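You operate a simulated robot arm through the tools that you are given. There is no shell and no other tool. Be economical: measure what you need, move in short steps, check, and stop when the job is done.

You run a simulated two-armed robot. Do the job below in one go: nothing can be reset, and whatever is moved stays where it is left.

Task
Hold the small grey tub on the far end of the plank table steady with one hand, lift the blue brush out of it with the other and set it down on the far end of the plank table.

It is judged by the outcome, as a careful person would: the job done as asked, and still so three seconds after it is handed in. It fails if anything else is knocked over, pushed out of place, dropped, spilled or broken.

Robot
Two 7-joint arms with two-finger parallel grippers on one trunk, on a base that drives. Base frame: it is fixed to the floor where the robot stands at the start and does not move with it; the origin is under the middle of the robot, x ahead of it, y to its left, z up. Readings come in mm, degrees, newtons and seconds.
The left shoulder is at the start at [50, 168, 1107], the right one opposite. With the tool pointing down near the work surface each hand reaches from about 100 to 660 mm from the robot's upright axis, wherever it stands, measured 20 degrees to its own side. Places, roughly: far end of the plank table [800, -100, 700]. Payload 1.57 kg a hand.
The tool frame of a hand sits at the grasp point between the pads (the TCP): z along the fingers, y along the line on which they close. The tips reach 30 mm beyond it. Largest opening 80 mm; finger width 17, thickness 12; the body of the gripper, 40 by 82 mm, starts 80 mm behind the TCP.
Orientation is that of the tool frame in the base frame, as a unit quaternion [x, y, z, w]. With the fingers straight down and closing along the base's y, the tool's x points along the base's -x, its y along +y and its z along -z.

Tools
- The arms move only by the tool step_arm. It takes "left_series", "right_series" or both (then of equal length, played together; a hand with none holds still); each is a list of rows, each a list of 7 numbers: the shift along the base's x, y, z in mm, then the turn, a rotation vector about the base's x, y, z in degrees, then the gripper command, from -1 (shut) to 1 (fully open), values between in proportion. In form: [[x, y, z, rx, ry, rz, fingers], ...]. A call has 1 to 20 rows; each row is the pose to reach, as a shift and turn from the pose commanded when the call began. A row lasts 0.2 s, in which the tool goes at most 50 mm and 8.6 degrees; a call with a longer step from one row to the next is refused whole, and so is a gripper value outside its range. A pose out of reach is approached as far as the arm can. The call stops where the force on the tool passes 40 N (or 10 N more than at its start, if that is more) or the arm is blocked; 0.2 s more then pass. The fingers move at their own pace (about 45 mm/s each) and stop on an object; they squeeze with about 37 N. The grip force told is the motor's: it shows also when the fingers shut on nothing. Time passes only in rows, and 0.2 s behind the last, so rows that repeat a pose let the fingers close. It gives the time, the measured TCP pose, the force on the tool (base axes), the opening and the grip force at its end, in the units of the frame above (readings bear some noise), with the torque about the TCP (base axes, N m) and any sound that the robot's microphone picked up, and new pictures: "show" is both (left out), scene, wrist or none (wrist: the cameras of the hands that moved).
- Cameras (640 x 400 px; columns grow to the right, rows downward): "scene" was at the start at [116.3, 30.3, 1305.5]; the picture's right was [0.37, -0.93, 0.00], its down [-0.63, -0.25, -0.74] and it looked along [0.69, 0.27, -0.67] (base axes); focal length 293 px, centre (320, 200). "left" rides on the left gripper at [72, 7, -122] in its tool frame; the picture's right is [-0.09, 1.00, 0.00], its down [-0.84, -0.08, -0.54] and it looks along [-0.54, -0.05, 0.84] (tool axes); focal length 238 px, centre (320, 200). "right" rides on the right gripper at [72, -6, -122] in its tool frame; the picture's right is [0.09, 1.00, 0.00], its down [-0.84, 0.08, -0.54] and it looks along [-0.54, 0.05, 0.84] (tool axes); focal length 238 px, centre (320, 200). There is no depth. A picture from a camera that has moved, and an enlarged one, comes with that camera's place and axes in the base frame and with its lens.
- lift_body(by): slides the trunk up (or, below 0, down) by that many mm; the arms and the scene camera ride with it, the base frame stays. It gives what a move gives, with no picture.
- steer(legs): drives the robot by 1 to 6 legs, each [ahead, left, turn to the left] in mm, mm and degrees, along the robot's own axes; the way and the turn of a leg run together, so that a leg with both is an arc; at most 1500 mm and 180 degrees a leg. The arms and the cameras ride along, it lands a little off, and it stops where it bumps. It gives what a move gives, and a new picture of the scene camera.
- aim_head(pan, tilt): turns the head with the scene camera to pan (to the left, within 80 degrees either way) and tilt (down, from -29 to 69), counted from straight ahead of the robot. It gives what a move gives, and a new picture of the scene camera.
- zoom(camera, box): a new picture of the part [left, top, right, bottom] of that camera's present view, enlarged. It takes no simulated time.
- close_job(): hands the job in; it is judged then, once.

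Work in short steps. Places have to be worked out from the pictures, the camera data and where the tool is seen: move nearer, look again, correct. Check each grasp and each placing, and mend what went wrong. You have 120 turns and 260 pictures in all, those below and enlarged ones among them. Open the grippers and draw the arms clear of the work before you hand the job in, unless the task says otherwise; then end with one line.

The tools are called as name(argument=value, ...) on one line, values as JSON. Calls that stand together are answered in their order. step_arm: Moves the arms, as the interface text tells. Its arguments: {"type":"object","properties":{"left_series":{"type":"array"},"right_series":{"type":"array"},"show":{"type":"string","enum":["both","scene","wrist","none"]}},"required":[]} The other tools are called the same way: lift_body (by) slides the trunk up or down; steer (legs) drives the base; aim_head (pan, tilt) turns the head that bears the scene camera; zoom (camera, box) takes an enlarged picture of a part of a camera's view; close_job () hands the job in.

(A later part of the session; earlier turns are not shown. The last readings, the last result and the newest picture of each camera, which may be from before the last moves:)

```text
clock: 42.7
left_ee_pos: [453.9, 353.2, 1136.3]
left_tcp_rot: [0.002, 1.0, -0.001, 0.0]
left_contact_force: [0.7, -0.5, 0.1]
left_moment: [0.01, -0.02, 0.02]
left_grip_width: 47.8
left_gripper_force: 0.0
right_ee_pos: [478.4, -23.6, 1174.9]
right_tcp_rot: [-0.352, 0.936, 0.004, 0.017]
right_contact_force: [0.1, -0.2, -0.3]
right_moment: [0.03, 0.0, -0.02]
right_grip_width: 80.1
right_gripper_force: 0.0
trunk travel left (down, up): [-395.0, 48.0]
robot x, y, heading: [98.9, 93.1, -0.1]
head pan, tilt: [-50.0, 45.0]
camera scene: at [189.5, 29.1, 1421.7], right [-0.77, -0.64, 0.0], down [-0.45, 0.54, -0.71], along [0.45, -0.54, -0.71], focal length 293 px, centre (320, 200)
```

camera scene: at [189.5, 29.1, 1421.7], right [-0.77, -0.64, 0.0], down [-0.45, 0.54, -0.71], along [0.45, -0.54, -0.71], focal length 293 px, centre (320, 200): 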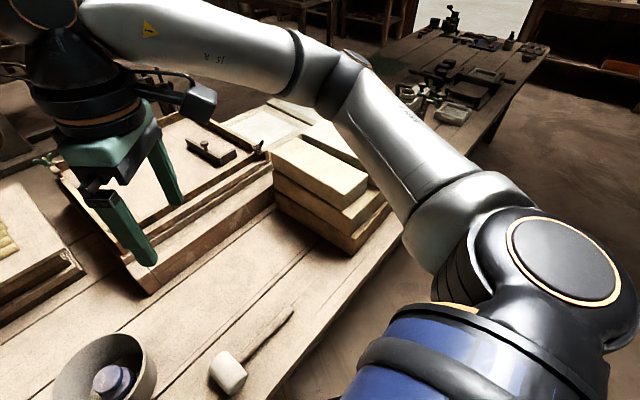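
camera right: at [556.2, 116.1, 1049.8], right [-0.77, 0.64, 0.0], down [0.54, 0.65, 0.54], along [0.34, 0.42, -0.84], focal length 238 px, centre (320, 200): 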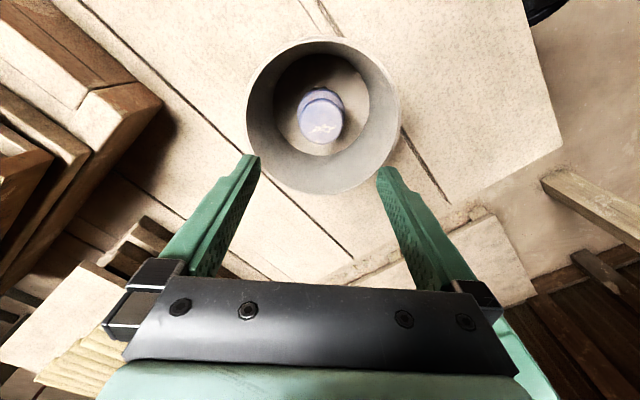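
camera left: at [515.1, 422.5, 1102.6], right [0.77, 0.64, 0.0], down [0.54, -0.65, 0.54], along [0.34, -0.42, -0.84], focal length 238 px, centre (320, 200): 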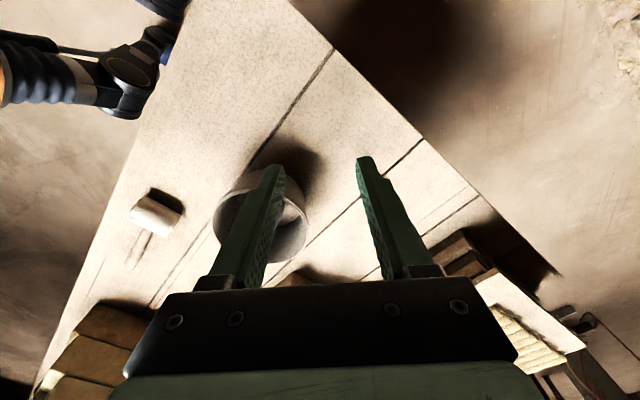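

Right elbow is ≈ [411,−277,1262]; bricks start at y≈−390 with top ≈910, so lowering 240 clears them.

lift_body(by=-240)

aim_head(pan=0, tilt=45)

```text
clock: 45.2
left_ee_pos: [455.5, 354.1, 894.9]
left_tcp_rot: [0.001, 1.0, 0.0, 0.001]
left_contact_force: [0.4, 0.5, -0.2]
left_moment: [0.0, 0.03, 0.03]
left_grip_width: 48.0
left_gripper_force: 0.0
right_ee_pos: [479.1, -23.4, 934.4]
right_tcp_rot: [-0.35, 0.936, 0.005, 0.016]
right_contact_force: [-1.1, -0.4, -0.1]
right_moment: [0.03, 0.0, 0.01]
right_grip_width: 80.0
right_gripper_force: 0.0
trunk travel left (down, up): [-155.0, 288.0]
robot x, y, heading: [97.6, 91.1, -0.1]
head pan, tilt: [-50.0, 45.0]
```

```text
clock: 46.4
left_ee_pos: [456.0, 353.4, 896.4]
left_tcp_rot: [0.002, 1.0, -0.001, 0.0]
left_contact_force: [0.5, 0.4, -0.4]
left_moment: [0.0, 0.01, 0.0]
left_grip_width: 48.1
left_gripper_force: 0.1
right_ee_pos: [479.4, -23.0, 935.0]
right_tcp_rot: [-0.351, 0.936, 0.005, 0.017]
right_contact_force: [-0.4, 0.3, -0.4]
right_moment: [0.03, 0.05, 0.02]
right_grip_width: 79.9
right_gripper_force: 0.1
trunk travel left (down, up): [-155.0, 288.0]
robot x, y, heading: [95.3, 92.2, -0.2]
head pan, tilt: [0.0, 45.0]
camera scene: at [218.6, 91.2, 1181.7], right [0.0, -1.0, 0.0], down [-0.71, 0.0, -0.71], along [0.71, 0.0, -0.71], focal length 293 px, centre (320, 200)
```

scene: 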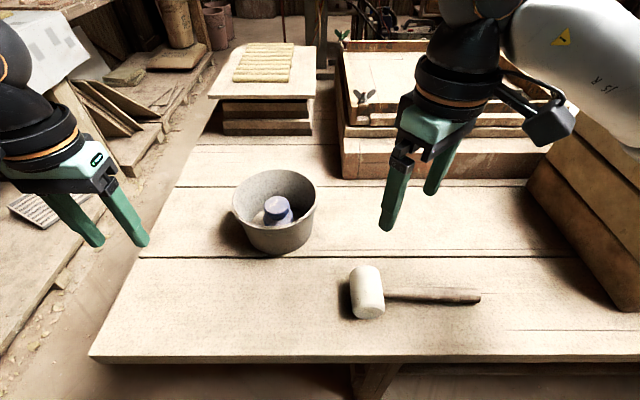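

Clear view. Now left to the pre-grasp beside the left rim with 20° outward tilt, in one go.

step_arm(left_series=[[20, -5, 0, -4, 0, 0, 0.2], [45, -15, 0, -8, 0, 0, 0.2], [75, -28, 0, -12, 0, 0, 0.2], [105, -42, 0, -16, 0, 0, 0.2], [130, -55, 0, -20, 0, 0, 0.2], [146, -62, 0, -20, 0, 0, 0.2]])

```text
clock: 47.8
left_ee_pos: [602.6, 290.9, 896.0]
left_tcp_rot: [0.001, 0.985, -0.175, -0.001]
left_contact_force: [-0.4, 0.1, -0.3]
left_moment: [0.02, -0.04, 0.0]
left_grip_width: 47.9
left_gripper_force: 0.0
right_ee_pos: [478.6, -23.4, 934.4]
right_tcp_rot: [-0.351, 0.936, 0.005, 0.017]
right_contact_force: [0.7, -0.1, 0.6]
right_moment: [0.02, -0.02, 0.02]
right_grip_width: 80.0
right_gripper_force: 0.1
trunk travel left (down, up): [-155.0, 288.0]
robot x, y, heading: [99.6, 91.9, 0.1]
head pan, tilt: [0.0, 45.0]
camera scene: at [218.7, 91.3, 1181.6], right [0.0, -1.0, 0.0], down [-0.71, 0.0, -0.71], along [0.71, 0.0, -0.71], focal length 293 px, centre (320, 200)
camera left: at [529.5, 339.6, 1006.4], right [0.09, 0.93, -0.34], down [0.84, 0.11, 0.54], along [0.54, -0.34, -0.77], focal length 238 px, centre (320, 200)
```

scene: 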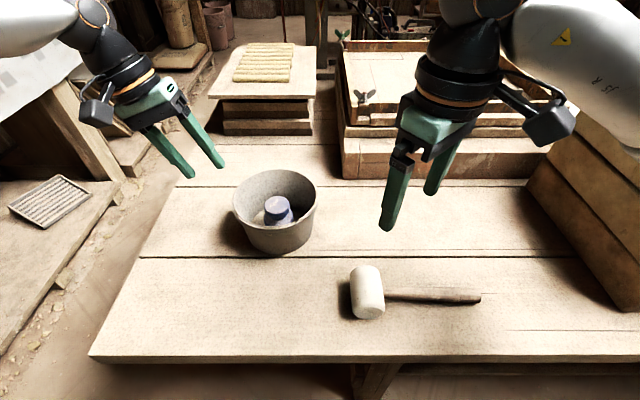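
left: 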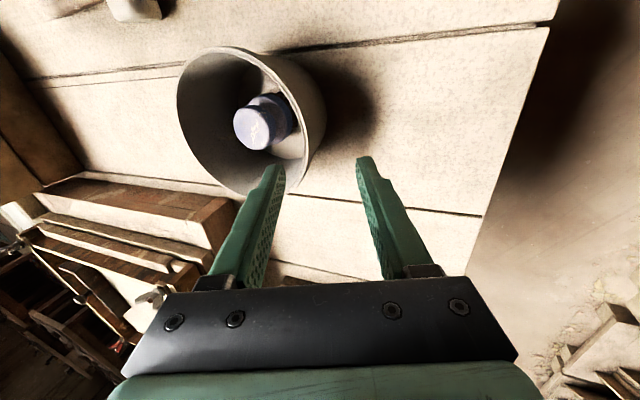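

No limits now. Triangulating three views consistently gives rim z≈815, centre ≈ [595,173], R≈75, knob top ≈ [599,174,790]. I'll pose the left at the rim's slightly far-left side (yaw −20°, 12° tilt) above the wall, and look.

step_arm(left_series=[[7, -10, -5, 2.6, -0.5, -6.6, 0.2], [15, -23, -12, 5.3, -0.9, -13.3, 0.2], [22, -35, -20, 7.9, -1.4, -19.9, 0.2], [22, -35, -23, 7.9, -1.4, -19.9, 0.2]])

```text
clock: 48.8
left_ee_pos: [610.0, 266.7, 873.4]
left_tcp_rot: [0.173, 0.979, -0.104, -0.018]
left_contact_force: [0.9, 0.3, -0.1]
left_moment: [0.01, -0.04, 0.0]
left_grip_width: 48.1
left_gripper_force: 0.0
left hand out of reach, approached as far as the arm can: row 3, 4
right_ee_pos: [478.4, -23.4, 934.0]
right_tcp_rot: [-0.351, 0.936, 0.005, 0.018]
right_contact_force: [0.4, 0.1, 0.4]
right_moment: [-0.02, -0.02, 0.0]
right_grip_width: 80.0
right_gripper_force: 0.0
trunk travel left (down, up): [-155.0, 288.0]
robot x, y, heading: [99.0, 95.4, 0.2]
head pan, tilt: [0.0, 45.0]
camera scene: at [218.6, 91.3, 1181.7], right [0.0, -1.0, 0.0], down [-0.71, 0.0, -0.71], along [0.71, 0.0, -0.71], focal length 293 px, centre (320, 200)
camera left: at [551.3, 322.7, 990.5], right [0.42, 0.88, -0.21], down [0.8, -0.25, 0.55], along [0.43, -0.4, -0.81], focal length 238 px, centre (320, 200)
```

scene: 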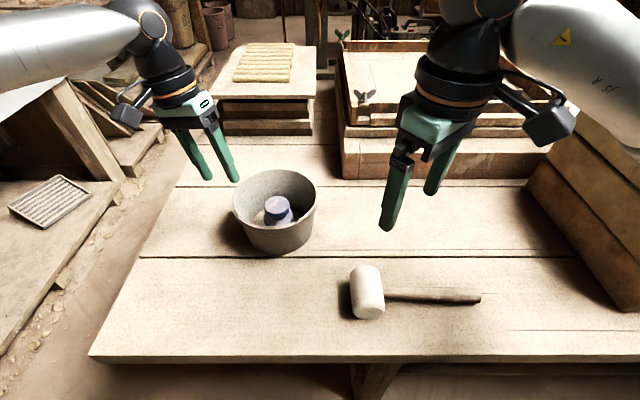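
left: 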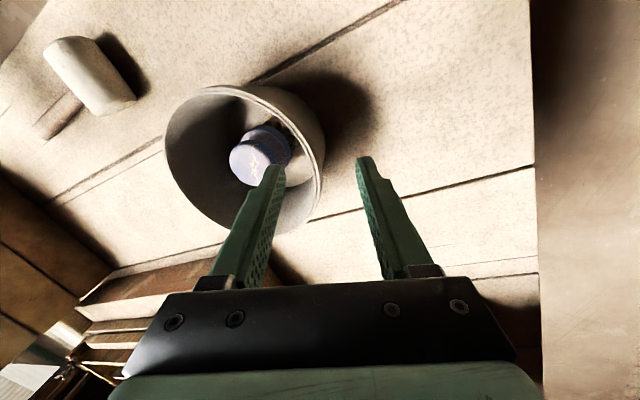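

The inward limit again, just short. I'll raise the left a little and shift the robot another 40 mm right and 20 forward.

step_arm(left_series=[[-10, 20, 20, 0, 0, 0, 0.2], [-20, 40, 40, 0, 0, 0, 0.2]], show="none")

steer(legs=[[20, -40, 0]])

```text
clock: 49.4
left_ee_pos: [587.2, 308.6, 914.2]
left_tcp_rot: [0.172, 0.979, -0.105, -0.019]
left_contact_force: [0.7, -0.2, 0.4]
left_moment: [0.02, 0.02, 0.05]
left_grip_width: 47.8
left_gripper_force: 0.0
right_ee_pos: [477.4, -22.5, 934.4]
right_tcp_rot: [-0.351, 0.936, 0.005, 0.018]
right_contact_force: [0.0, 0.7, 0.4]
right_moment: [-0.01, -0.02, -0.03]
right_grip_width: 79.9
right_gripper_force: 0.1
trunk travel left (down, up): [-155.0, 288.0]
robot x, y, heading: [98.6, 93.3, -0.3]
head pan, tilt: [0.0, 45.0]
```

```text
clock: 50.3
left_ee_pos: [607.2, 269.6, 913.2]
left_tcp_rot: [0.172, 0.98, -0.104, -0.017]
left_contact_force: [0.0, -0.1, -0.3]
left_moment: [-0.02, 0.01, -0.04]
left_grip_width: 48.2
left_gripper_force: 0.0
right_ee_pos: [497.5, -61.8, 935.5]
right_tcp_rot: [-0.35, 0.936, 0.005, 0.017]
right_contact_force: [0.3, -0.3, 0.4]
right_moment: [0.01, -0.01, 0.0]
right_grip_width: 80.0
right_gripper_force: 0.1
trunk travel left (down, up): [-155.0, 288.0]
robot x, y, heading: [118.4, 54.8, -0.2]
head pan, tilt: [0.0, 45.0]
camera scene: at [238.4, 51.7, 1181.6], right [0.0, -1.0, 0.0], down [-0.71, 0.0, -0.71], along [0.71, 0.0, -0.71], focal length 293 px, centre (320, 200)
```

scene: 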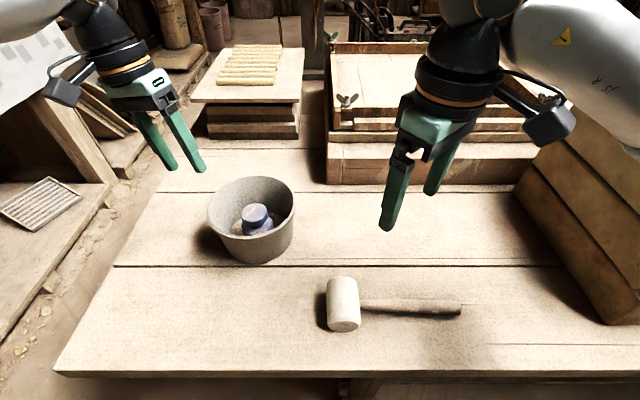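

Now check that the right can still reach above the knob from here, with the left drawn aside slightly.

step_arm(left_series=[[0, 20, 0, 0, 0, 0, 0.2], [0, 40, 0, 0, 0, 0, 0.2], [0, 40, 0, 0, 0, 0, 0.2], [0, 40, 0, 0, 0, 0, 0.2], [0, 40, 0, 0, 0, 0, 0.2], [0, 40, 0, 0, 0, 0, 0.2], [0, 40, 0, 0, 0, 0, 0.2]], right_series=[[10, 35, 0, -0.3, 0.3, 0.8, 1], [22, 70, 0, -0.6, 0.6, 1.6, 1], [36, 105, 0, -0.8, 0.9, 2.4, 1], [52, 140, 0, -1, 1.2, 3.2, 1], [70, 175, 0, -1.3, 1.6, 4, 1], [86, 210, 0, -1.3, 1.6, 4, 1], [101, 236, -5, -1.3, 1.6, 4, 1]])

```text
clock: 51.9
left_ee_pos: [606.6, 308.7, 912.9]
left_tcp_rot: [0.172, 0.979, -0.104, -0.017]
left_contact_force: [-0.2, -0.3, -0.2]
left_moment: [0.0, 0.04, 0.02]
left_grip_width: 48.0
left_gripper_force: 0.0
right_ee_pos: [595.9, 168.4, 928.6]
right_tcp_rot: [-0.384, 0.923, -0.001, 0.001]
right_contact_force: [-0.1, -0.1, 0.0]
right_moment: [0.01, -0.01, -0.03]
right_grip_width: 80.0
right_gripper_force: 0.1
right hand out of reach, approached as far as the arm can: row 7
trunk travel left (down, up): [-155.0, 288.0]
robot x, y, heading: [117.1, 48.8, -0.2]
head pan, tilt: [0.0, 45.0]
camera scene: at [238.2, 51.5, 1181.7], right [0.0, -1.0, 0.0], down [-0.71, 0.0, -0.71], along [0.71, 0.0, -0.71], focal length 293 px, centre (320, 200)
camera right: at [548.5, 111.0, 1051.0], right [-0.77, 0.64, 0.0], down [0.53, 0.65, 0.54], along [0.35, 0.42, -0.84], focal length 238 px, centre (320, 200)
camera left: at [548.8, 364.1, 1030.2], right [0.42, 0.88, -0.21], down [0.8, -0.25, 0.55], along [0.43, -0.4, -0.81], focal length 238 px, centre (320, 200)
```

scene: 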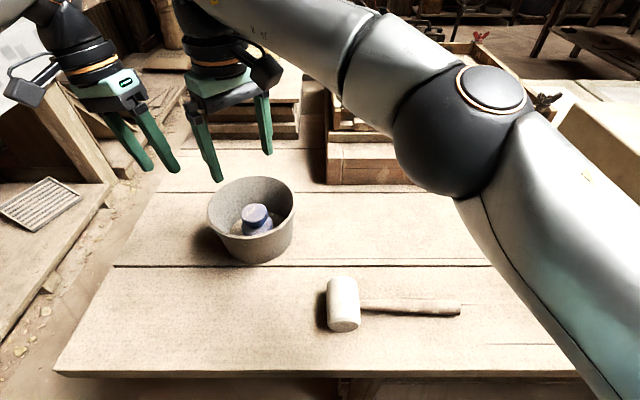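
right: 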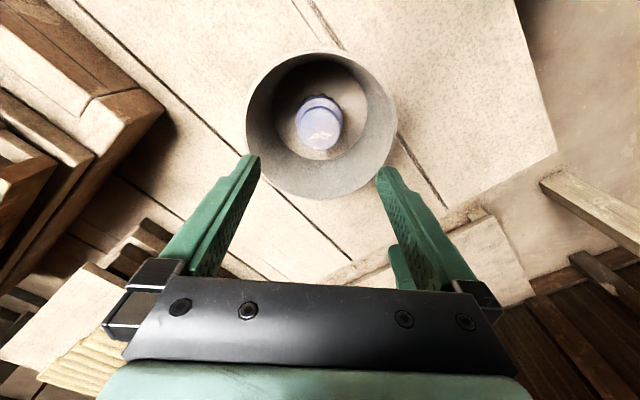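
left: 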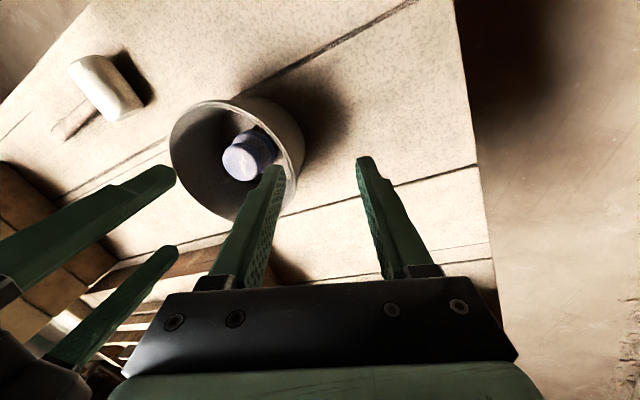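

The right is just 5 mm short while high; lower should be easier. I'll lower it to z≈862 (tips still above the rim) while correcting to [601,174].

step_arm(right_series=[[0, 0, -25, 0, 0, 0, 1], [2, 2, -45, 0, 0, 0, 1], [5, 5, -66, 0, 0, 0, 1]], show="none")

```text
clock: 52.7
left_ee_pos: [606.6, 307.9, 914.3]
left_tcp_rot: [0.172, 0.979, -0.104, -0.018]
left_contact_force: [0.2, 0.5, -0.5]
left_moment: [0.03, -0.01, -0.02]
left_grip_width: 48.1
left_gripper_force: 0.1
right_ee_pos: [601.0, 170.9, 863.0]
right_tcp_rot: [-0.384, 0.923, 0.001, 0.0]
right_contact_force: [-0.2, 0.0, -0.5]
right_moment: [0.01, -0.01, 0.01]
right_grip_width: 79.8
right_gripper_force: 0.1
trunk travel left (down, up): [-155.0, 288.0]
robot x, y, heading: [118.1, 52.7, -0.0]
head pan, tilt: [0.0, 45.0]
```

Good. Right steps aside −60 in y while the left goes to the spot just above the wall.

step_arm(left_series=[[0, 0, 0, 0, 0, 0, 0.2], [0, -5, -5, 0, 0, 0, 0.2], [5, -25, -15, 0, 0, 0, 0.2], [10, -40, -35, 0, 0, 0, 0.2], [16, -56, -54, 0, 0, 0, 0.2]], right_series=[[0, -25, 10, 0, 0, 0, 1], [0, -50, 15, 0, 0, 0, 1], [0, -70, 15, 0, 0, 0, 1], [0, -80, 15, 0, 0, 0, 1], [0, -80, 15, 0, 0, 0, 1]])

```text
clock: 53.9
left_ee_pos: [623.9, 251.5, 859.7]
left_tcp_rot: [0.172, 0.979, -0.105, -0.018]
left_contact_force: [-0.3, 0.4, 0.1]
left_moment: [-0.03, 0.05, -0.01]
left_grip_width: 48.0
left_gripper_force: 0.1
right_ee_pos: [600.4, 91.4, 877.9]
right_tcp_rot: [-0.384, 0.923, 0.0, 0.0]
right_contact_force: [0.5, 0.0, 0.2]
right_moment: [-0.03, 0.0, 0.0]
right_grip_width: 79.9
right_gripper_force: 0.0
trunk travel left (down, up): [-155.0, 288.0]
robot x, y, heading: [120.4, 53.7, -0.2]
head pan, tilt: [0.0, 45.0]
camera scene: at [238.4, 51.9, 1181.7], right [0.0, -1.0, 0.0], down [-0.71, 0.0, -0.71], along [0.71, 0.0, -0.71], focal length 293 px, centre (320, 200)
camera right: at [553.7, 35.4, 999.6], right [-0.77, 0.64, 0.0], down [0.54, 0.65, 0.54], along [0.35, 0.42, -0.84], focal length 238 px, centre (320, 200)
camera left: at [566.0, 306.9, 976.4], right [0.42, 0.88, -0.21], down [0.8, -0.25, 0.55], along [0.43, -0.4, -0.81], focal length 238 px, centre (320, 200)
```

scene: 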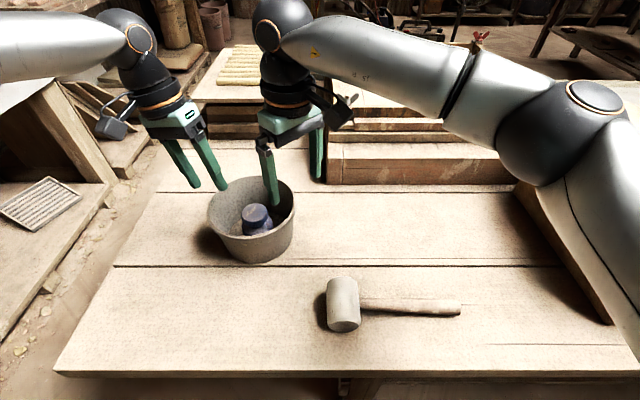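
right: 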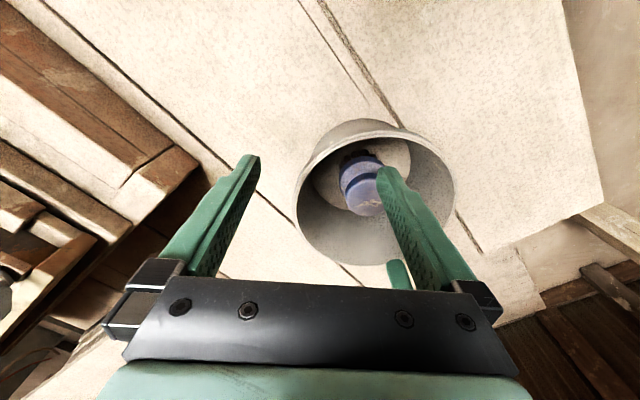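
left: 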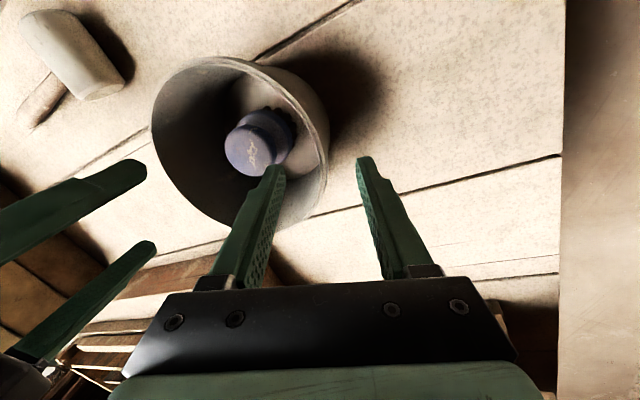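

Geometry fits: wall runs between the fingers. I'll descend the left along its tool axis ~66 mm, astride the wall.

step_arm(left_series=[[-1.2, -3.3, -16, 0, 0, 0, 0.2], [-2.4, -6.6, -33, 0, 0, 0, 0.2], [-3.6, -10, -49, 0, 0, 0, 0.2], [-4.7, -13, -65, 0, 0, 0, 0.2]])

```text
clock: 54.9
left_ee_pos: [618.4, 239.6, 793.7]
left_tcp_rot: [0.172, 0.979, -0.104, -0.018]
left_contact_force: [0.7, 0.9, 0.4]
left_moment: [-0.01, -0.03, -0.01]
left_grip_width: 48.1
left_gripper_force: 0.0
right_ee_pos: [599.7, 92.6, 877.5]
right_tcp_rot: [-0.383, 0.924, 0.0, 0.0]
right_contact_force: [0.4, -0.4, 0.1]
right_moment: [-0.03, -0.02, 0.0]
right_grip_width: 79.8
right_gripper_force: 0.0
trunk travel left (down, up): [-155.0, 288.0]
robot x, y, heading: [120.7, 50.9, -0.2]
head pan, tilt: [0.0, 45.0]
camera scene: at [238.3, 51.9, 1181.7], right [0.0, -1.0, 0.0], down [-0.71, 0.0, -0.71], along [0.71, 0.0, -0.71], focal length 293 px, centre (320, 200)
camera left: at [559.4, 294.4, 912.0], right [0.42, 0.88, -0.21], down [0.8, -0.25, 0.55], along [0.43, -0.4, -0.81], focal length 238 px, centre (320, 200)
```

scene: 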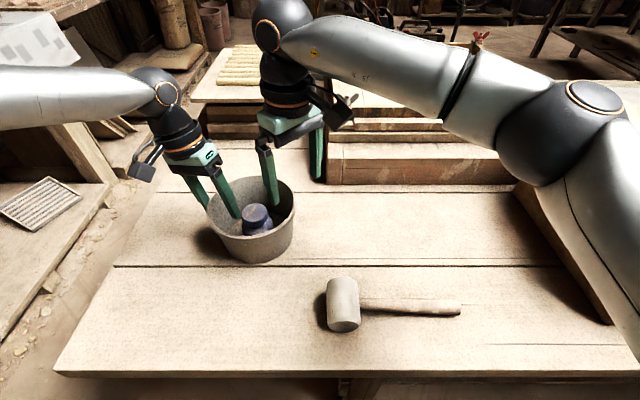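
left: 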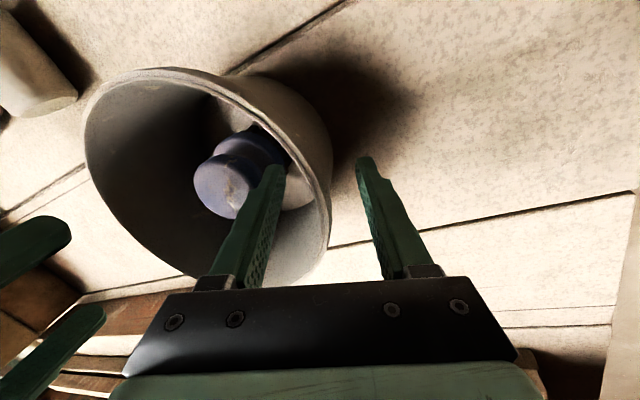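

The wall is between the fingers and near centred. I'll close part way and check centring before pinching.

step_arm(left_series=[[0, 0, 0, 0, 0, 0, -0.2], [0, 0, 0, 0, 0, 0, -0.5], [0, 0, 0, 0, 0, 0, -0.5]], show="wrist")

zoom(camera="scene", box=[160, 140, 320, 280])

```text
clock: 55.7
left_ee_pos: [616.8, 240.3, 795.1]
left_tcp_rot: [0.172, 0.979, -0.105, -0.018]
left_contact_force: [-0.4, -0.1, 1.0]
left_moment: [-0.02, -0.01, -0.02]
left_grip_width: 20.0
left_gripper_force: 0.0
right_ee_pos: [600.9, 92.3, 877.1]
right_tcp_rot: [-0.384, 0.923, 0.0, 0.001]
right_contact_force: [0.1, -0.4, -0.4]
right_moment: [-0.02, 0.0, 0.0]
right_grip_width: 80.0
right_gripper_force: 0.1
trunk travel left (down, up): [-155.0, 288.0]
robot x, y, heading: [120.2, 54.3, -0.1]
head pan, tilt: [0.0, 45.0]
camera left: at [559.5, 294.4, 912.3], right [0.42, 0.88, -0.21], down [0.8, -0.25, 0.55], along [0.43, -0.4, -0.81], focal length 238 px, centre (320, 200)
```

left: 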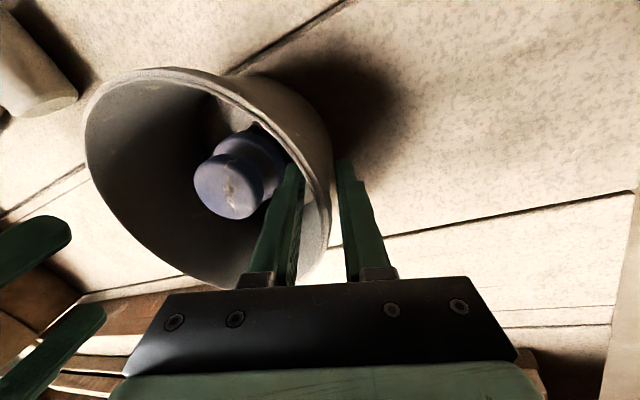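

```text
2.86 times, centred on (240, 210) of scene
camera zoom: at [238.3, 51.9, 1181.7], right [0.0, -1.0, 0.0], down [-0.71, 0.0, -0.71], along [0.71, 0.0, -0.71], focal length 837 px, centre (549, 171)
```

zoom: 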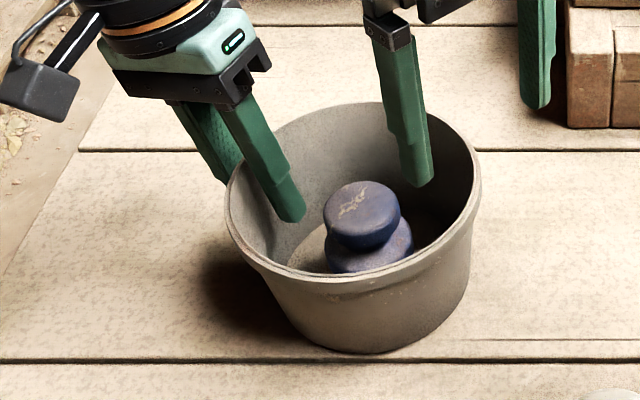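

Looks fine, wall slightly toward the outer finger. Closing in small steps, watching the force.

step_arm(left_series=[[0, 0, 0, 0, 0, 0, -0.65], [0, 0, 0, 0, 0, 0, -0.7]], show="wrist")

```text
clock: 56.3
left_ee_pos: [617.5, 239.1, 794.3]
left_tcp_rot: [0.172, 0.979, -0.105, -0.017]
left_contact_force: [0.3, -0.5, 0.0]
left_moment: [0.0, 0.0, 0.0]
left_grip_width: 12.1
left_gripper_force: 0.1
right_ee_pos: [600.5, 92.4, 878.3]
right_tcp_rot: [-0.384, 0.923, 0.0, -0.001]
right_contact_force: [-0.3, -0.1, 0.8]
right_moment: [0.01, 0.01, -0.03]
right_grip_width: 80.0
right_gripper_force: 0.1
trunk travel left (down, up): [-155.0, 288.0]
robot x, y, heading: [118.2, 45.6, -0.0]
head pan, tilt: [0.0, 45.0]
camera left: at [559.5, 294.4, 912.3], right [0.42, 0.88, -0.21], down [0.8, -0.25, 0.55], along [0.43, -0.4, -0.81], focal length 238 px, centre (320, 200)
```

left: 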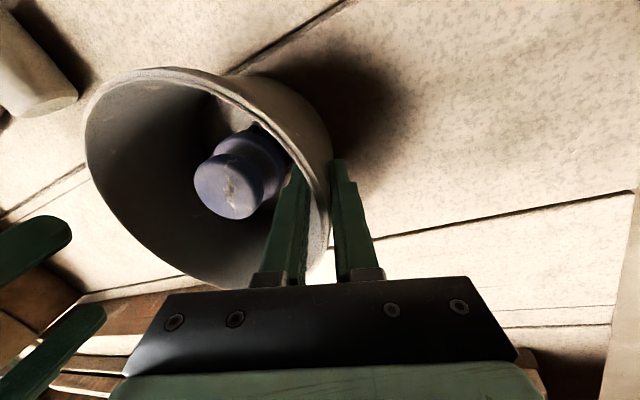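

No contact at 12 mm, well centred. Now close to pinch.

step_arm(left_series=[[0, 0, 0, 0, 0, 0, -0.8], [0, 0, 0, 0, 0, 0, -0.9], [0, 0, 0, 0, 0, 0, -1], [0, 0, 0, 0, 0, 0, -1]], show="both")

```text
clock: 57.3
left_ee_pos: [617.6, 239.3, 795.2]
left_tcp_rot: [0.172, 0.979, -0.105, -0.019]
left_contact_force: [-0.6, 0.2, -2.1]
left_moment: [0.12, -0.03, 0.01]
left_grip_width: 2.8
left_gripper_force: 24.1
right_ee_pos: [599.6, 91.9, 878.7]
right_tcp_rot: [-0.383, 0.924, 0.0, 0.0]
right_contact_force: [-1.0, 0.4, 0.0]
right_moment: [-0.04, 0.01, -0.02]
right_grip_width: 79.9
right_gripper_force: 0.1
trunk travel left (down, up): [-155.0, 288.0]
robot x, y, heading: [120.3, 53.5, -0.1]
head pan, tilt: [0.0, 45.0]
camera scene: at [238.4, 52.0, 1181.6], right [0.0, -1.0, 0.0], down [-0.71, 0.0, -0.71], along [0.71, 0.0, -0.71], focal length 293 px, centre (320, 200)
camera left: at [559.5, 294.5, 912.1], right [0.42, 0.88, -0.21], down [0.8, -0.25, 0.55], along [0.43, -0.4, -0.81], focal length 238 px, centre (320, 200)
```

scene: 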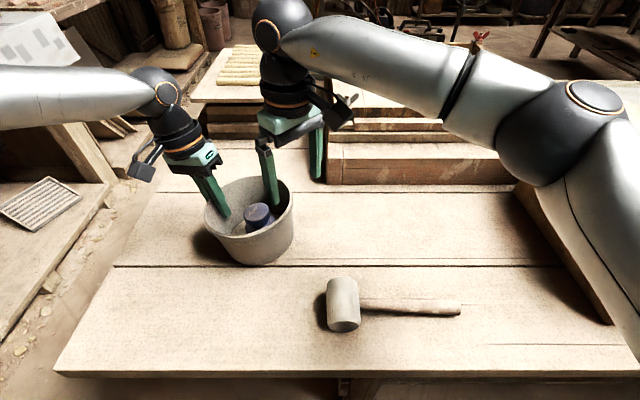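
left: 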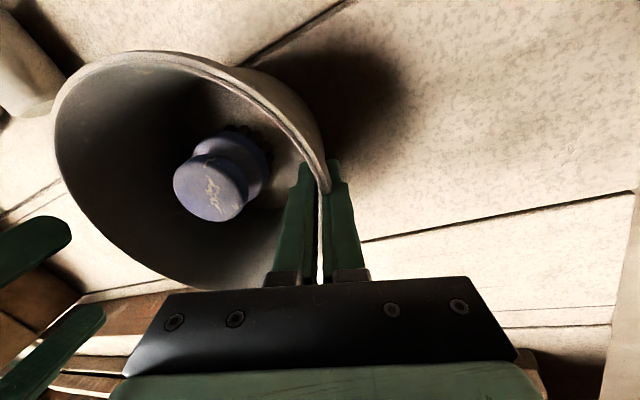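

Pinched (24 N, ~3 mm wall), but the tub seems to have shifted or tipped slightly; zoom to check.

zoom(camera="scene", box=[160, 140, 320, 280])

zoom(camera="right", box=[240, 90, 500, 300])

```text
2.86 times, centred on (240, 210) of scene
camera zoom: at [238.4, 52.0, 1181.6], right [0.0, -1.0, 0.0], down [-0.71, 0.0, -0.71], along [0.71, 0.0, -0.71], focal length 837 px, centre (549, 171)
```

zoom: 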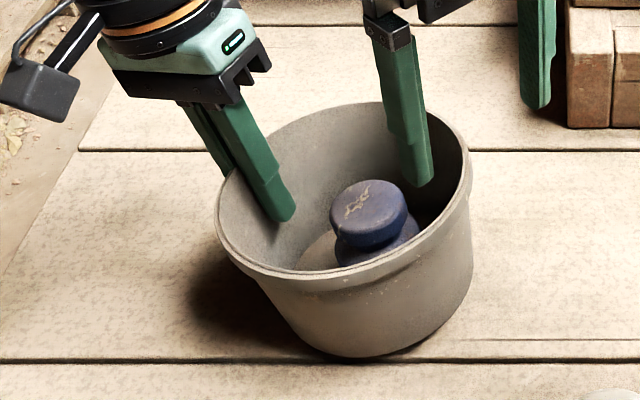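

```text
1.90 times, centred on (370, 195) of right
camera zoom: at [553.7, 35.7, 999.6], right [-0.77, 0.64, 0.0], down [0.54, 0.65, 0.54], along [0.35, 0.42, -0.84], focal length 454 px, centre (225, 210)
```

zoom: 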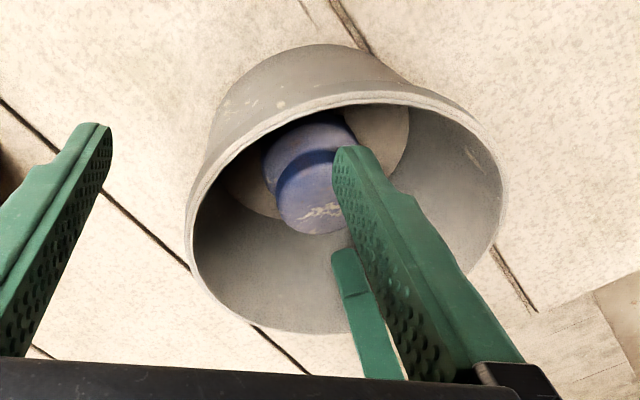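

The pinch aligned the wall to my finger tilt, tipping the tub ~8° toward the left hand. I'll rotate the left hand back inward about the pinch point to set it level again.

step_arm(left_series=[[0, 0, 0, 1.9, -0.7, 0, -1], [0, 0, 0, 3.8, -1.4, 0, -1], [0, 0, 0, 5.6, -2.1, 0, -1]], show="none")

zoom(camera="scene", box=[160, 140, 320, 280])

```text
clock: 58.1
left_ee_pos: [617.8, 240.2, 795.3]
left_tcp_rot: [0.173, 0.983, -0.054, -0.006]
left_contact_force: [0.1, -2.0, 5.1]
left_moment: [-0.1, 0.19, 0.02]
left_grip_width: 2.5
left_gripper_force: 23.7
right_ee_pos: [600.2, 92.2, 878.6]
right_tcp_rot: [-0.384, 0.923, 0.0, 0.0]
right_contact_force: [-0.5, 0.5, -0.1]
right_moment: [-0.02, 0.0, 0.01]
right_grip_width: 79.7
right_gripper_force: 0.1
trunk travel left (down, up): [-155.0, 288.0]
robot x, y, heading: [120.7, 52.4, -0.2]
head pan, tilt: [0.0, 45.0]
```

```text
2.86 times, centred on (240, 210) of scene
camera zoom: at [238.0, 51.6, 1181.8], right [0.0, -1.0, 0.0], down [-0.71, 0.0, -0.71], along [0.71, 0.0, -0.71], focal length 837 px, centre (549, 171)
```

zoom: 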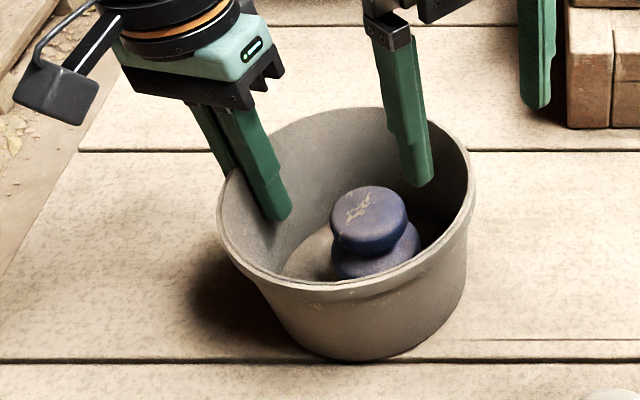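

Nearly level. A bit more rotation (2.5°) with a millimetre of relief.

step_arm(left_series=[[0, 0, 0.5, 1.2, -0.4, 0, -1], [0, 0, 0.7, 2.4, -0.9, 0, -1]], show="wrist")

zoom(camera="scene", box=[160, 140, 320, 280])

zoom(camera="right", box=[240, 90, 500, 300])

```text
clock: 58.7
left_ee_pos: [615.7, 240.9, 797.5]
left_tcp_rot: [0.173, 0.984, -0.032, -0.002]
left_contact_force: [-0.5, -3.5, 7.2]
left_moment: [-1.11, 0.47, 0.24]
left_grip_width: 3.4
left_gripper_force: 24.3
left hand out of reach, approached as far as the arm can: row 2
right_ee_pos: [601.2, 91.3, 878.8]
right_tcp_rot: [-0.383, 0.924, 0.0, 0.0]
right_contact_force: [-0.3, -0.5, -0.4]
right_moment: [-0.01, 0.0, 0.01]
right_grip_width: 80.0
right_gripper_force: 0.1
trunk travel left (down, up): [-155.0, 288.0]
robot x, y, heading: [117.8, 51.8, -0.2]
head pan, tilt: [0.0, 45.0]
camera left: at [551.4, 280.3, 917.1], right [0.43, 0.9, -0.06], down [0.77, -0.32, 0.55], along [0.48, -0.28, -0.83], focal length 238 px, centre (320, 200)
```

left: 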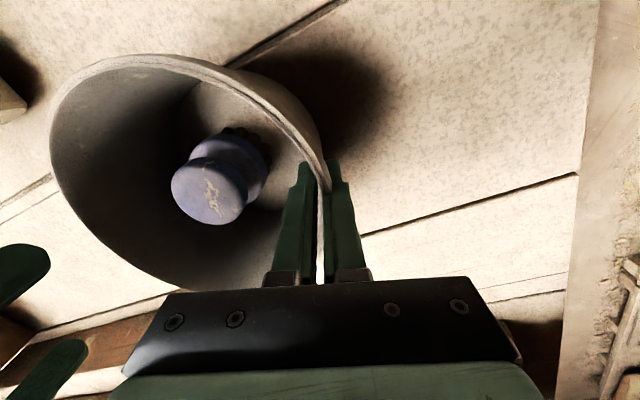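

```text
2.86 times, centred on (240, 210) of scene
camera zoom: at [237.9, 51.6, 1181.8], right [0.0, -1.0, 0.0], down [-0.71, 0.0, -0.71], along [0.71, 0.0, -0.71], focal length 837 px, centre (549, 171)
```

zoom: 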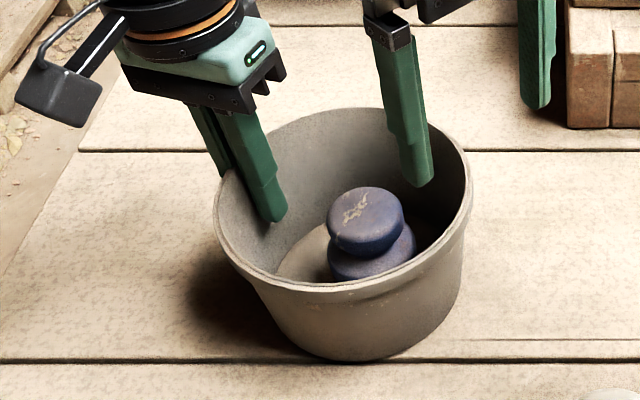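

```text
1.90 times, centred on (370, 195) of right
camera zoom: at [553.3, 35.4, 999.9], right [-0.77, 0.64, 0.0], down [0.54, 0.65, 0.54], along [0.35, 0.42, -0.84], focal length 454 px, centre (225, 210)
```

zoom: 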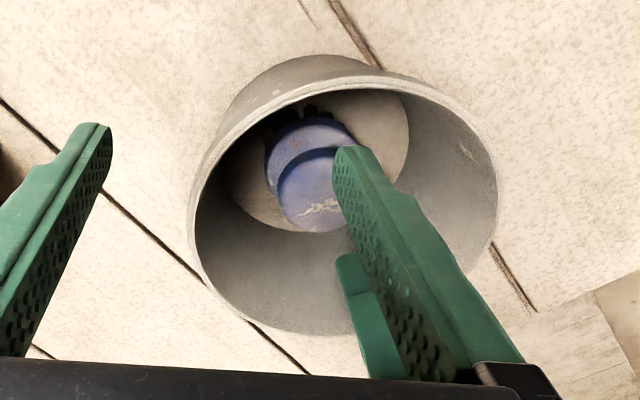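

The tub is level again (moment now shows it flat on the table); I'll relax the left by 1°. The right gets yaw 60° and leans ~12° away from the left hand, above the knob.

step_arm(left_series=[[0, 0, 0, -0.5, 0.2, 0, -1], [0, 0, 0, -0.9, 0.3, 0, -1], [0, 0, 0, -0.9, 0.3, 0, -1], [0, 0, 0, -0.9, 0.3, 0, -1]], right_series=[[-3, 10, 8, 3.2, -2.4, 5, 0.9], [-8, 25, 8, 6.4, -4.8, 10, 0.9], [-13, 45, 0, 9.5, -7.3, 14.9, 0.9], [-17, 57, -8, 9.5, -7.3, 14.9, 0.9]])

```text
clock: 59.7
left_ee_pos: [616.0, 241.8, 795.9]
left_tcp_rot: [0.172, 0.984, -0.039, -0.005]
left_contact_force: [1.2, -0.6, 7.7]
left_moment: [-1.03, 0.39, 0.18]
left_grip_width: 3.0
left_gripper_force: 24.5
right_ee_pos: [582.9, 149.2, 870.0]
right_tcp_rot: [-0.498, 0.861, 0.052, 0.091]
right_contact_force: [0.0, -0.5, 0.3]
right_moment: [-0.01, -0.02, -0.01]
right_grip_width: 76.0
right_gripper_force: 0.0
trunk travel left (down, up): [-155.0, 288.0]
robot x, y, heading: [119.3, 54.4, 0.0]
head pan, tilt: [0.0, 45.0]
camera scene: at [237.9, 51.8, 1181.8], right [0.0, -1.0, 0.0], down [-0.71, 0.0, -0.71], along [0.71, 0.0, -0.71], focal length 293 px, centre (320, 200)
camera right: at [540.1, 61.7, 974.0], right [-0.91, 0.42, -0.02], down [0.28, 0.65, 0.7], along [0.31, 0.63, -0.71], focal length 238 px, centre (320, 200)
camera left: at [552.5, 282.7, 916.0], right [0.42, 0.9, -0.08], down [0.77, -0.32, 0.55], along [0.47, -0.29, -0.83], focal length 238 px, centre (320, 200)
```

scene: 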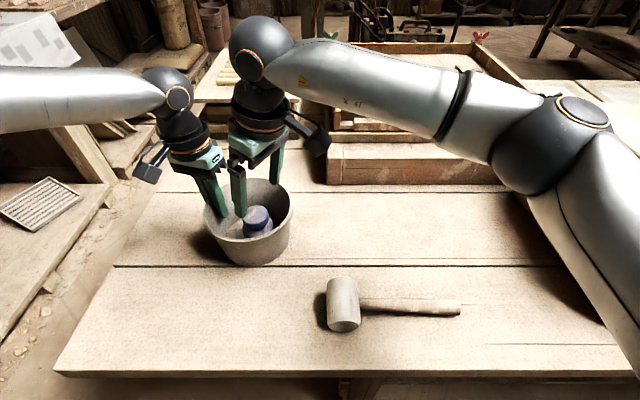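
right: 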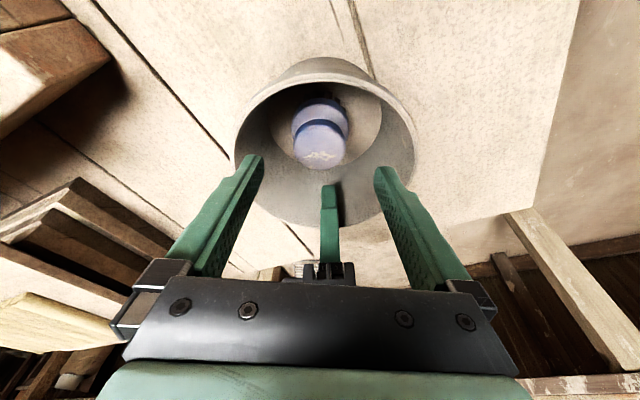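
left: 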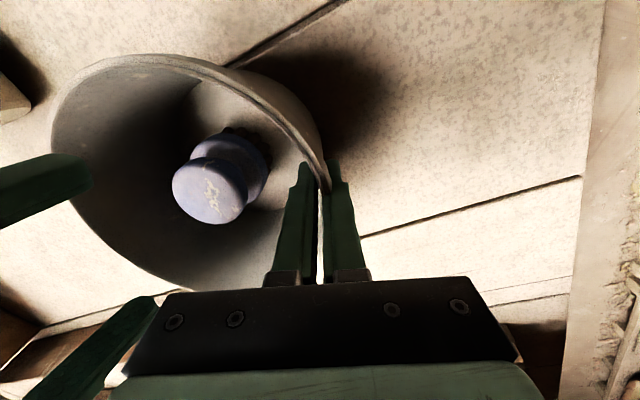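

Knob top now ≈ [594,168,781], centred between the right fingers. Descending along the tool axis to TCP ≈ [594,168,768].

step_arm(right_series=[[2.2, 3.7, -20, 0, 0, 0, 0.9], [4.4, 7.4, -40, 0, 0, 0, 0.9], [6.6, 11.1, -60, 0, 0, 0, 0.9], [8.2, 13.8, -75, 0, 0, 0, 0.9]])

```text
clock: 60.7
left_ee_pos: [615.8, 241.7, 796.5]
left_tcp_rot: [0.173, 0.984, -0.04, -0.005]
left_contact_force: [2.3, 0.1, 8.2]
left_moment: [-1.03, 0.34, 0.24]
left_grip_width: 2.9
left_gripper_force: 24.6
right_ee_pos: [590.4, 161.2, 795.1]
right_tcp_rot: [-0.498, 0.861, 0.051, 0.09]
right_contact_force: [-0.3, 0.1, 0.5]
right_moment: [-0.02, 0.01, 0.02]
right_grip_width: 75.8
right_gripper_force: 0.0
trunk travel left (down, up): [-155.0, 288.0]
robot x, y, heading: [120.8, 49.7, -0.3]
head pan, tilt: [0.0, 45.0]
camera scene: at [237.9, 51.9, 1181.8], right [0.0, -1.0, 0.0], down [-0.71, 0.0, -0.71], along [0.71, 0.0, -0.71], focal length 293 px, centre (320, 200)
camera right: at [548.1, 74.2, 899.0], right [-0.91, 0.42, -0.02], down [0.28, 0.65, 0.7], along [0.31, 0.63, -0.71], focal length 238 px, centre (320, 200)
```

scene: 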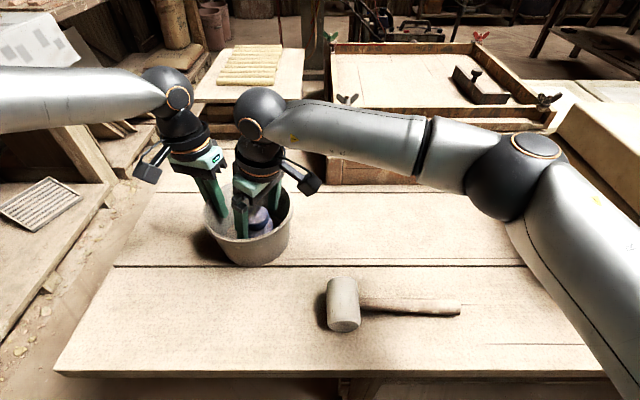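
right: 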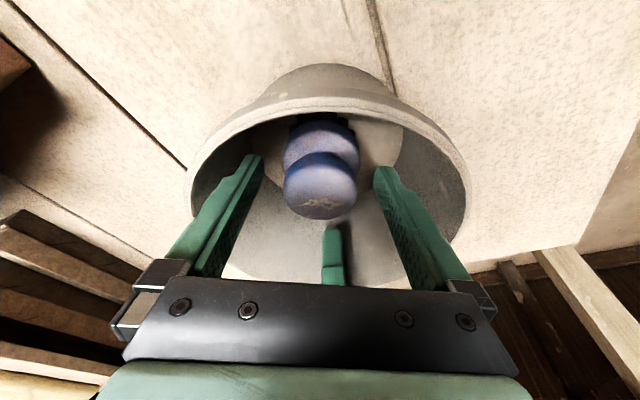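

Centred. Descend the last ~27 mm and begin closing partway.

step_arm(right_series=[[1.5, 2.5, -13, 0, 0, 0, 0.9], [3, 5, -27, 0, 0, 0, 0.9], [3, 5, -27, 0, 0, 0, 0.6]], show="wrist")

zoom(camera="scene", box=[160, 120, 320, 280])

```text
clock: 61.5
left_ee_pos: [616.1, 243.1, 797.0]
left_tcp_rot: [0.173, 0.984, -0.04, -0.005]
left_contact_force: [3.2, 1.1, 9.0]
left_moment: [-1.03, 0.39, 0.21]
left_grip_width: 2.6
left_gripper_force: 24.5
right_ee_pos: [593.3, 165.8, 768.3]
right_tcp_rot: [-0.497, 0.861, 0.051, 0.092]
right_contact_force: [0.3, 0.0, 0.4]
right_moment: [0.02, -0.01, 0.0]
right_grip_width: 64.0
right_gripper_force: 0.0
trunk travel left (down, up): [-155.0, 288.0]
robot x, y, heading: [119.4, 56.5, -0.1]
head pan, tilt: [0.0, 45.0]
camera right: at [551.0, 78.8, 871.5], right [-0.91, 0.42, -0.02], down [0.28, 0.65, 0.7], along [0.31, 0.63, -0.71], focal length 238 px, centre (320, 200)
```

right: 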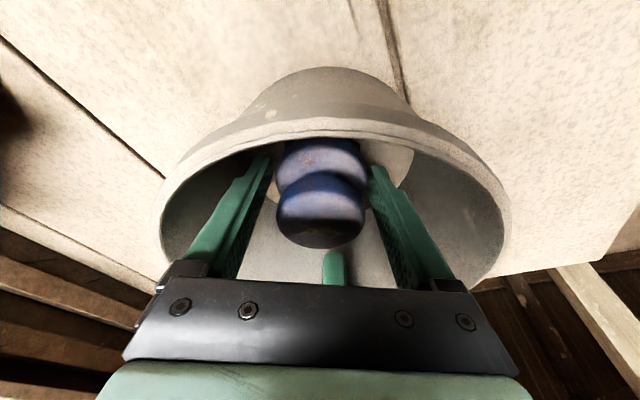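

```text
2.50 times, centred on (240, 200) of scene
camera zoom: at [237.9, 51.9, 1181.7], right [0.0, -1.0, 0.0], down [-0.71, 0.0, -0.71], along [0.71, 0.0, -0.71], focal length 732 px, centre (520, 200)
```

zoom: 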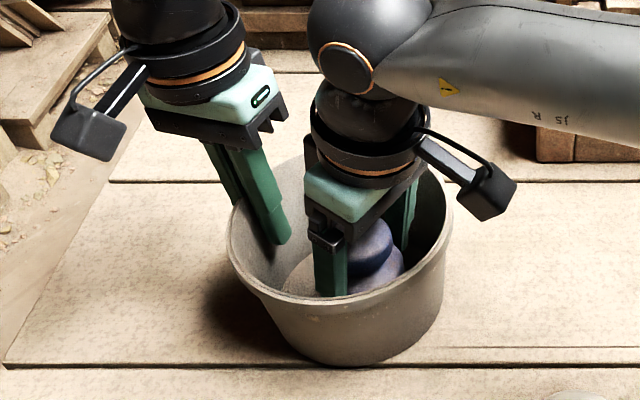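

The knob sits between the pads. Closing the right gripper.

step_arm(right_series=[[0, 0, 0, 0, 0, 0, 0.3], [0, 0, 0, 0, 0, 0, 0.0], [0, 0, 0, 0, 0, 0, -0.5], [0, 0, 0, 0, 0, 0, -1], [0, 0, 0, 0, 0, 0, -1]], show="wrist")

```text
clock: 62.7
left_ee_pos: [615.1, 242.2, 795.9]
left_tcp_rot: [0.173, 0.984, -0.04, -0.005]
left_contact_force: [2.2, -0.6, 9.3]
left_moment: [-0.99, 0.37, 0.22]
left_grip_width: 2.8
left_gripper_force: 24.0
right_ee_pos: [594.3, 166.2, 767.2]
right_tcp_rot: [-0.498, 0.861, 0.051, 0.09]
right_contact_force: [-0.1, -0.5, -0.4]
right_moment: [-0.02, -0.02, -0.01]
right_grip_width: 56.3
right_gripper_force: 36.8
trunk travel left (down, up): [-155.0, 288.0]
robot x, y, heading: [114.6, 49.1, 0.0]
head pan, tilt: [0.0, 45.0]
camera right: at [550.9, 78.8, 871.7], right [-0.91, 0.42, -0.02], down [0.28, 0.65, 0.7], along [0.31, 0.63, -0.71], focal length 238 px, centre (320, 200)
```

right: 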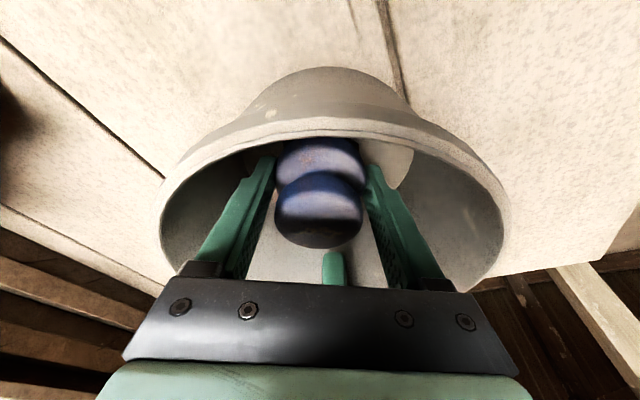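

Firm grip at 56 mm, 37 N. Lift slowly, first 30 mm, watching forces.

step_arm(right_series=[[0, 0, 6, 0, 0, 0, -1], [0, -1, 14, 0, 0, 0, -1], [-1, -3, 24, 0, 0, 0, -1], [-2, -5, 36, 0, 0, 0, -1]])

```text
clock: 63.7
left_ee_pos: [616.1, 242.4, 795.9]
left_tcp_rot: [0.174, 0.984, -0.04, -0.006]
left_contact_force: [2.6, 0.0, 8.5]
left_moment: [-1.04, 0.36, 0.23]
left_grip_width: 2.8
left_gripper_force: 23.9
right_ee_pos: [591.8, 160.0, 804.4]
right_tcp_rot: [-0.497, 0.861, 0.052, 0.091]
right_contact_force: [0.1, 0.8, -1.5]
right_moment: [0.0, -0.01, -0.03]
right_grip_width: 56.6
right_gripper_force: 37.2
trunk travel left (down, up): [-155.0, 288.0]
robot x, y, heading: [119.0, 54.4, -0.1]
head pan, tilt: [0.0, 45.0]
camera scene: at [237.9, 51.8, 1181.7], right [0.0, -1.0, 0.0], down [-0.71, 0.0, -0.71], along [0.71, 0.0, -0.71], focal length 293 px, centre (320, 200)
camera right: at [549.0, 74.6, 908.6], right [-0.91, 0.42, -0.02], down [0.28, 0.65, 0.7], along [0.31, 0.63, -0.71], focal length 238 px, centre (320, 200)
```

scene: 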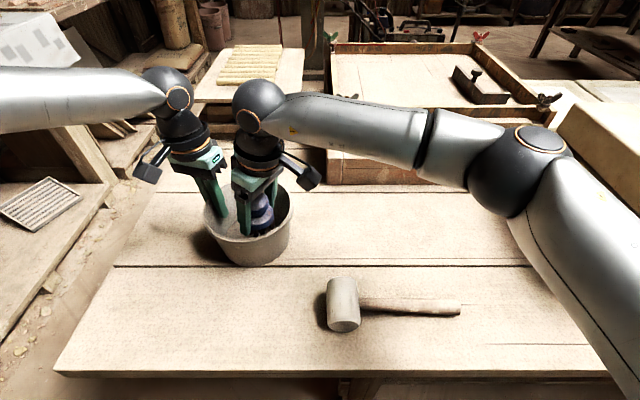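
right: 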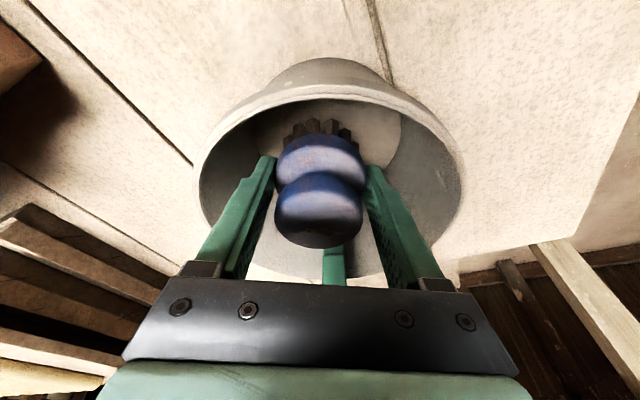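

The brush is coming out freely with the tub steady. Lift another ~90 mm, leaning along the tool axis.

step_arm(right_series=[[-2, -4, 20, 0, 0, 0, -1], [-4, -8, 40, 0, 0, 0, -1], [-6, -12, 60, 0, 0, 0, -1], [-8, -16, 80, 0, 0, 0, -1], [-10, -18, 95, 0, 0, 0, -1]])

```text
clock: 64.9
left_ee_pos: [615.8, 241.3, 795.2]
left_tcp_rot: [0.173, 0.984, -0.04, -0.006]
left_contact_force: [1.0, -0.9, 8.5]
left_moment: [-1.03, 0.35, 0.2]
left_grip_width: 2.8
left_gripper_force: 24.0
right_ee_pos: [581.0, 142.5, 900.0]
right_tcp_rot: [-0.499, 0.861, 0.051, 0.091]
right_contact_force: [-0.1, 0.1, -1.4]
right_moment: [0.03, -0.01, 0.0]
right_grip_width: 56.3
right_gripper_force: 37.2
trunk travel left (down, up): [-155.0, 288.0]
robot x, y, heading: [114.8, 56.8, 0.1]
head pan, tilt: [0.0, 45.0]
camera scene: at [237.9, 51.8, 1181.7], right [0.0, -1.0, 0.0], down [-0.71, 0.0, -0.71], along [0.71, 0.0, -0.71], focal length 293 px, centre (320, 200)
camera right: at [537.4, 56.8, 1003.8], right [-0.91, 0.42, -0.02], down [0.28, 0.65, 0.7], along [0.31, 0.63, -0.71], focal length 238 px, centre (320, 200)
```

scene: 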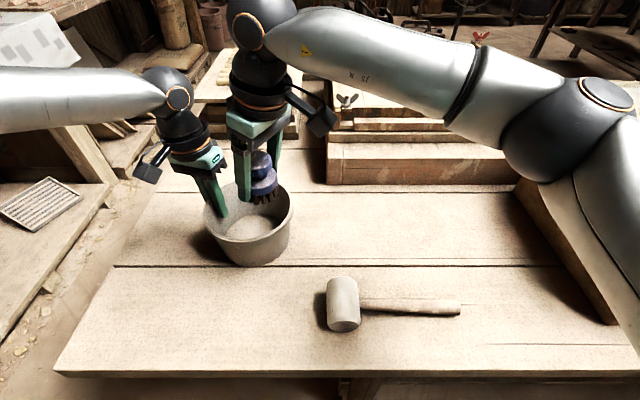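
right: 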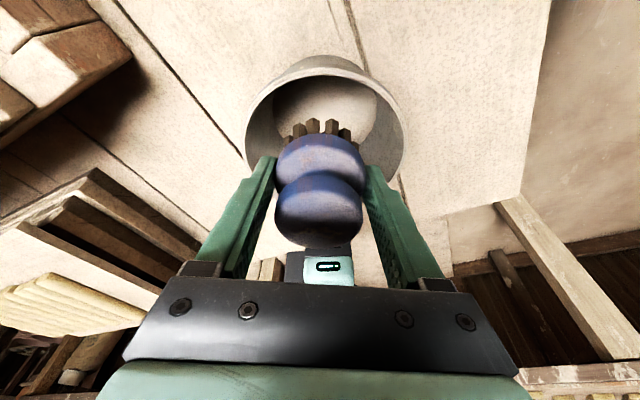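

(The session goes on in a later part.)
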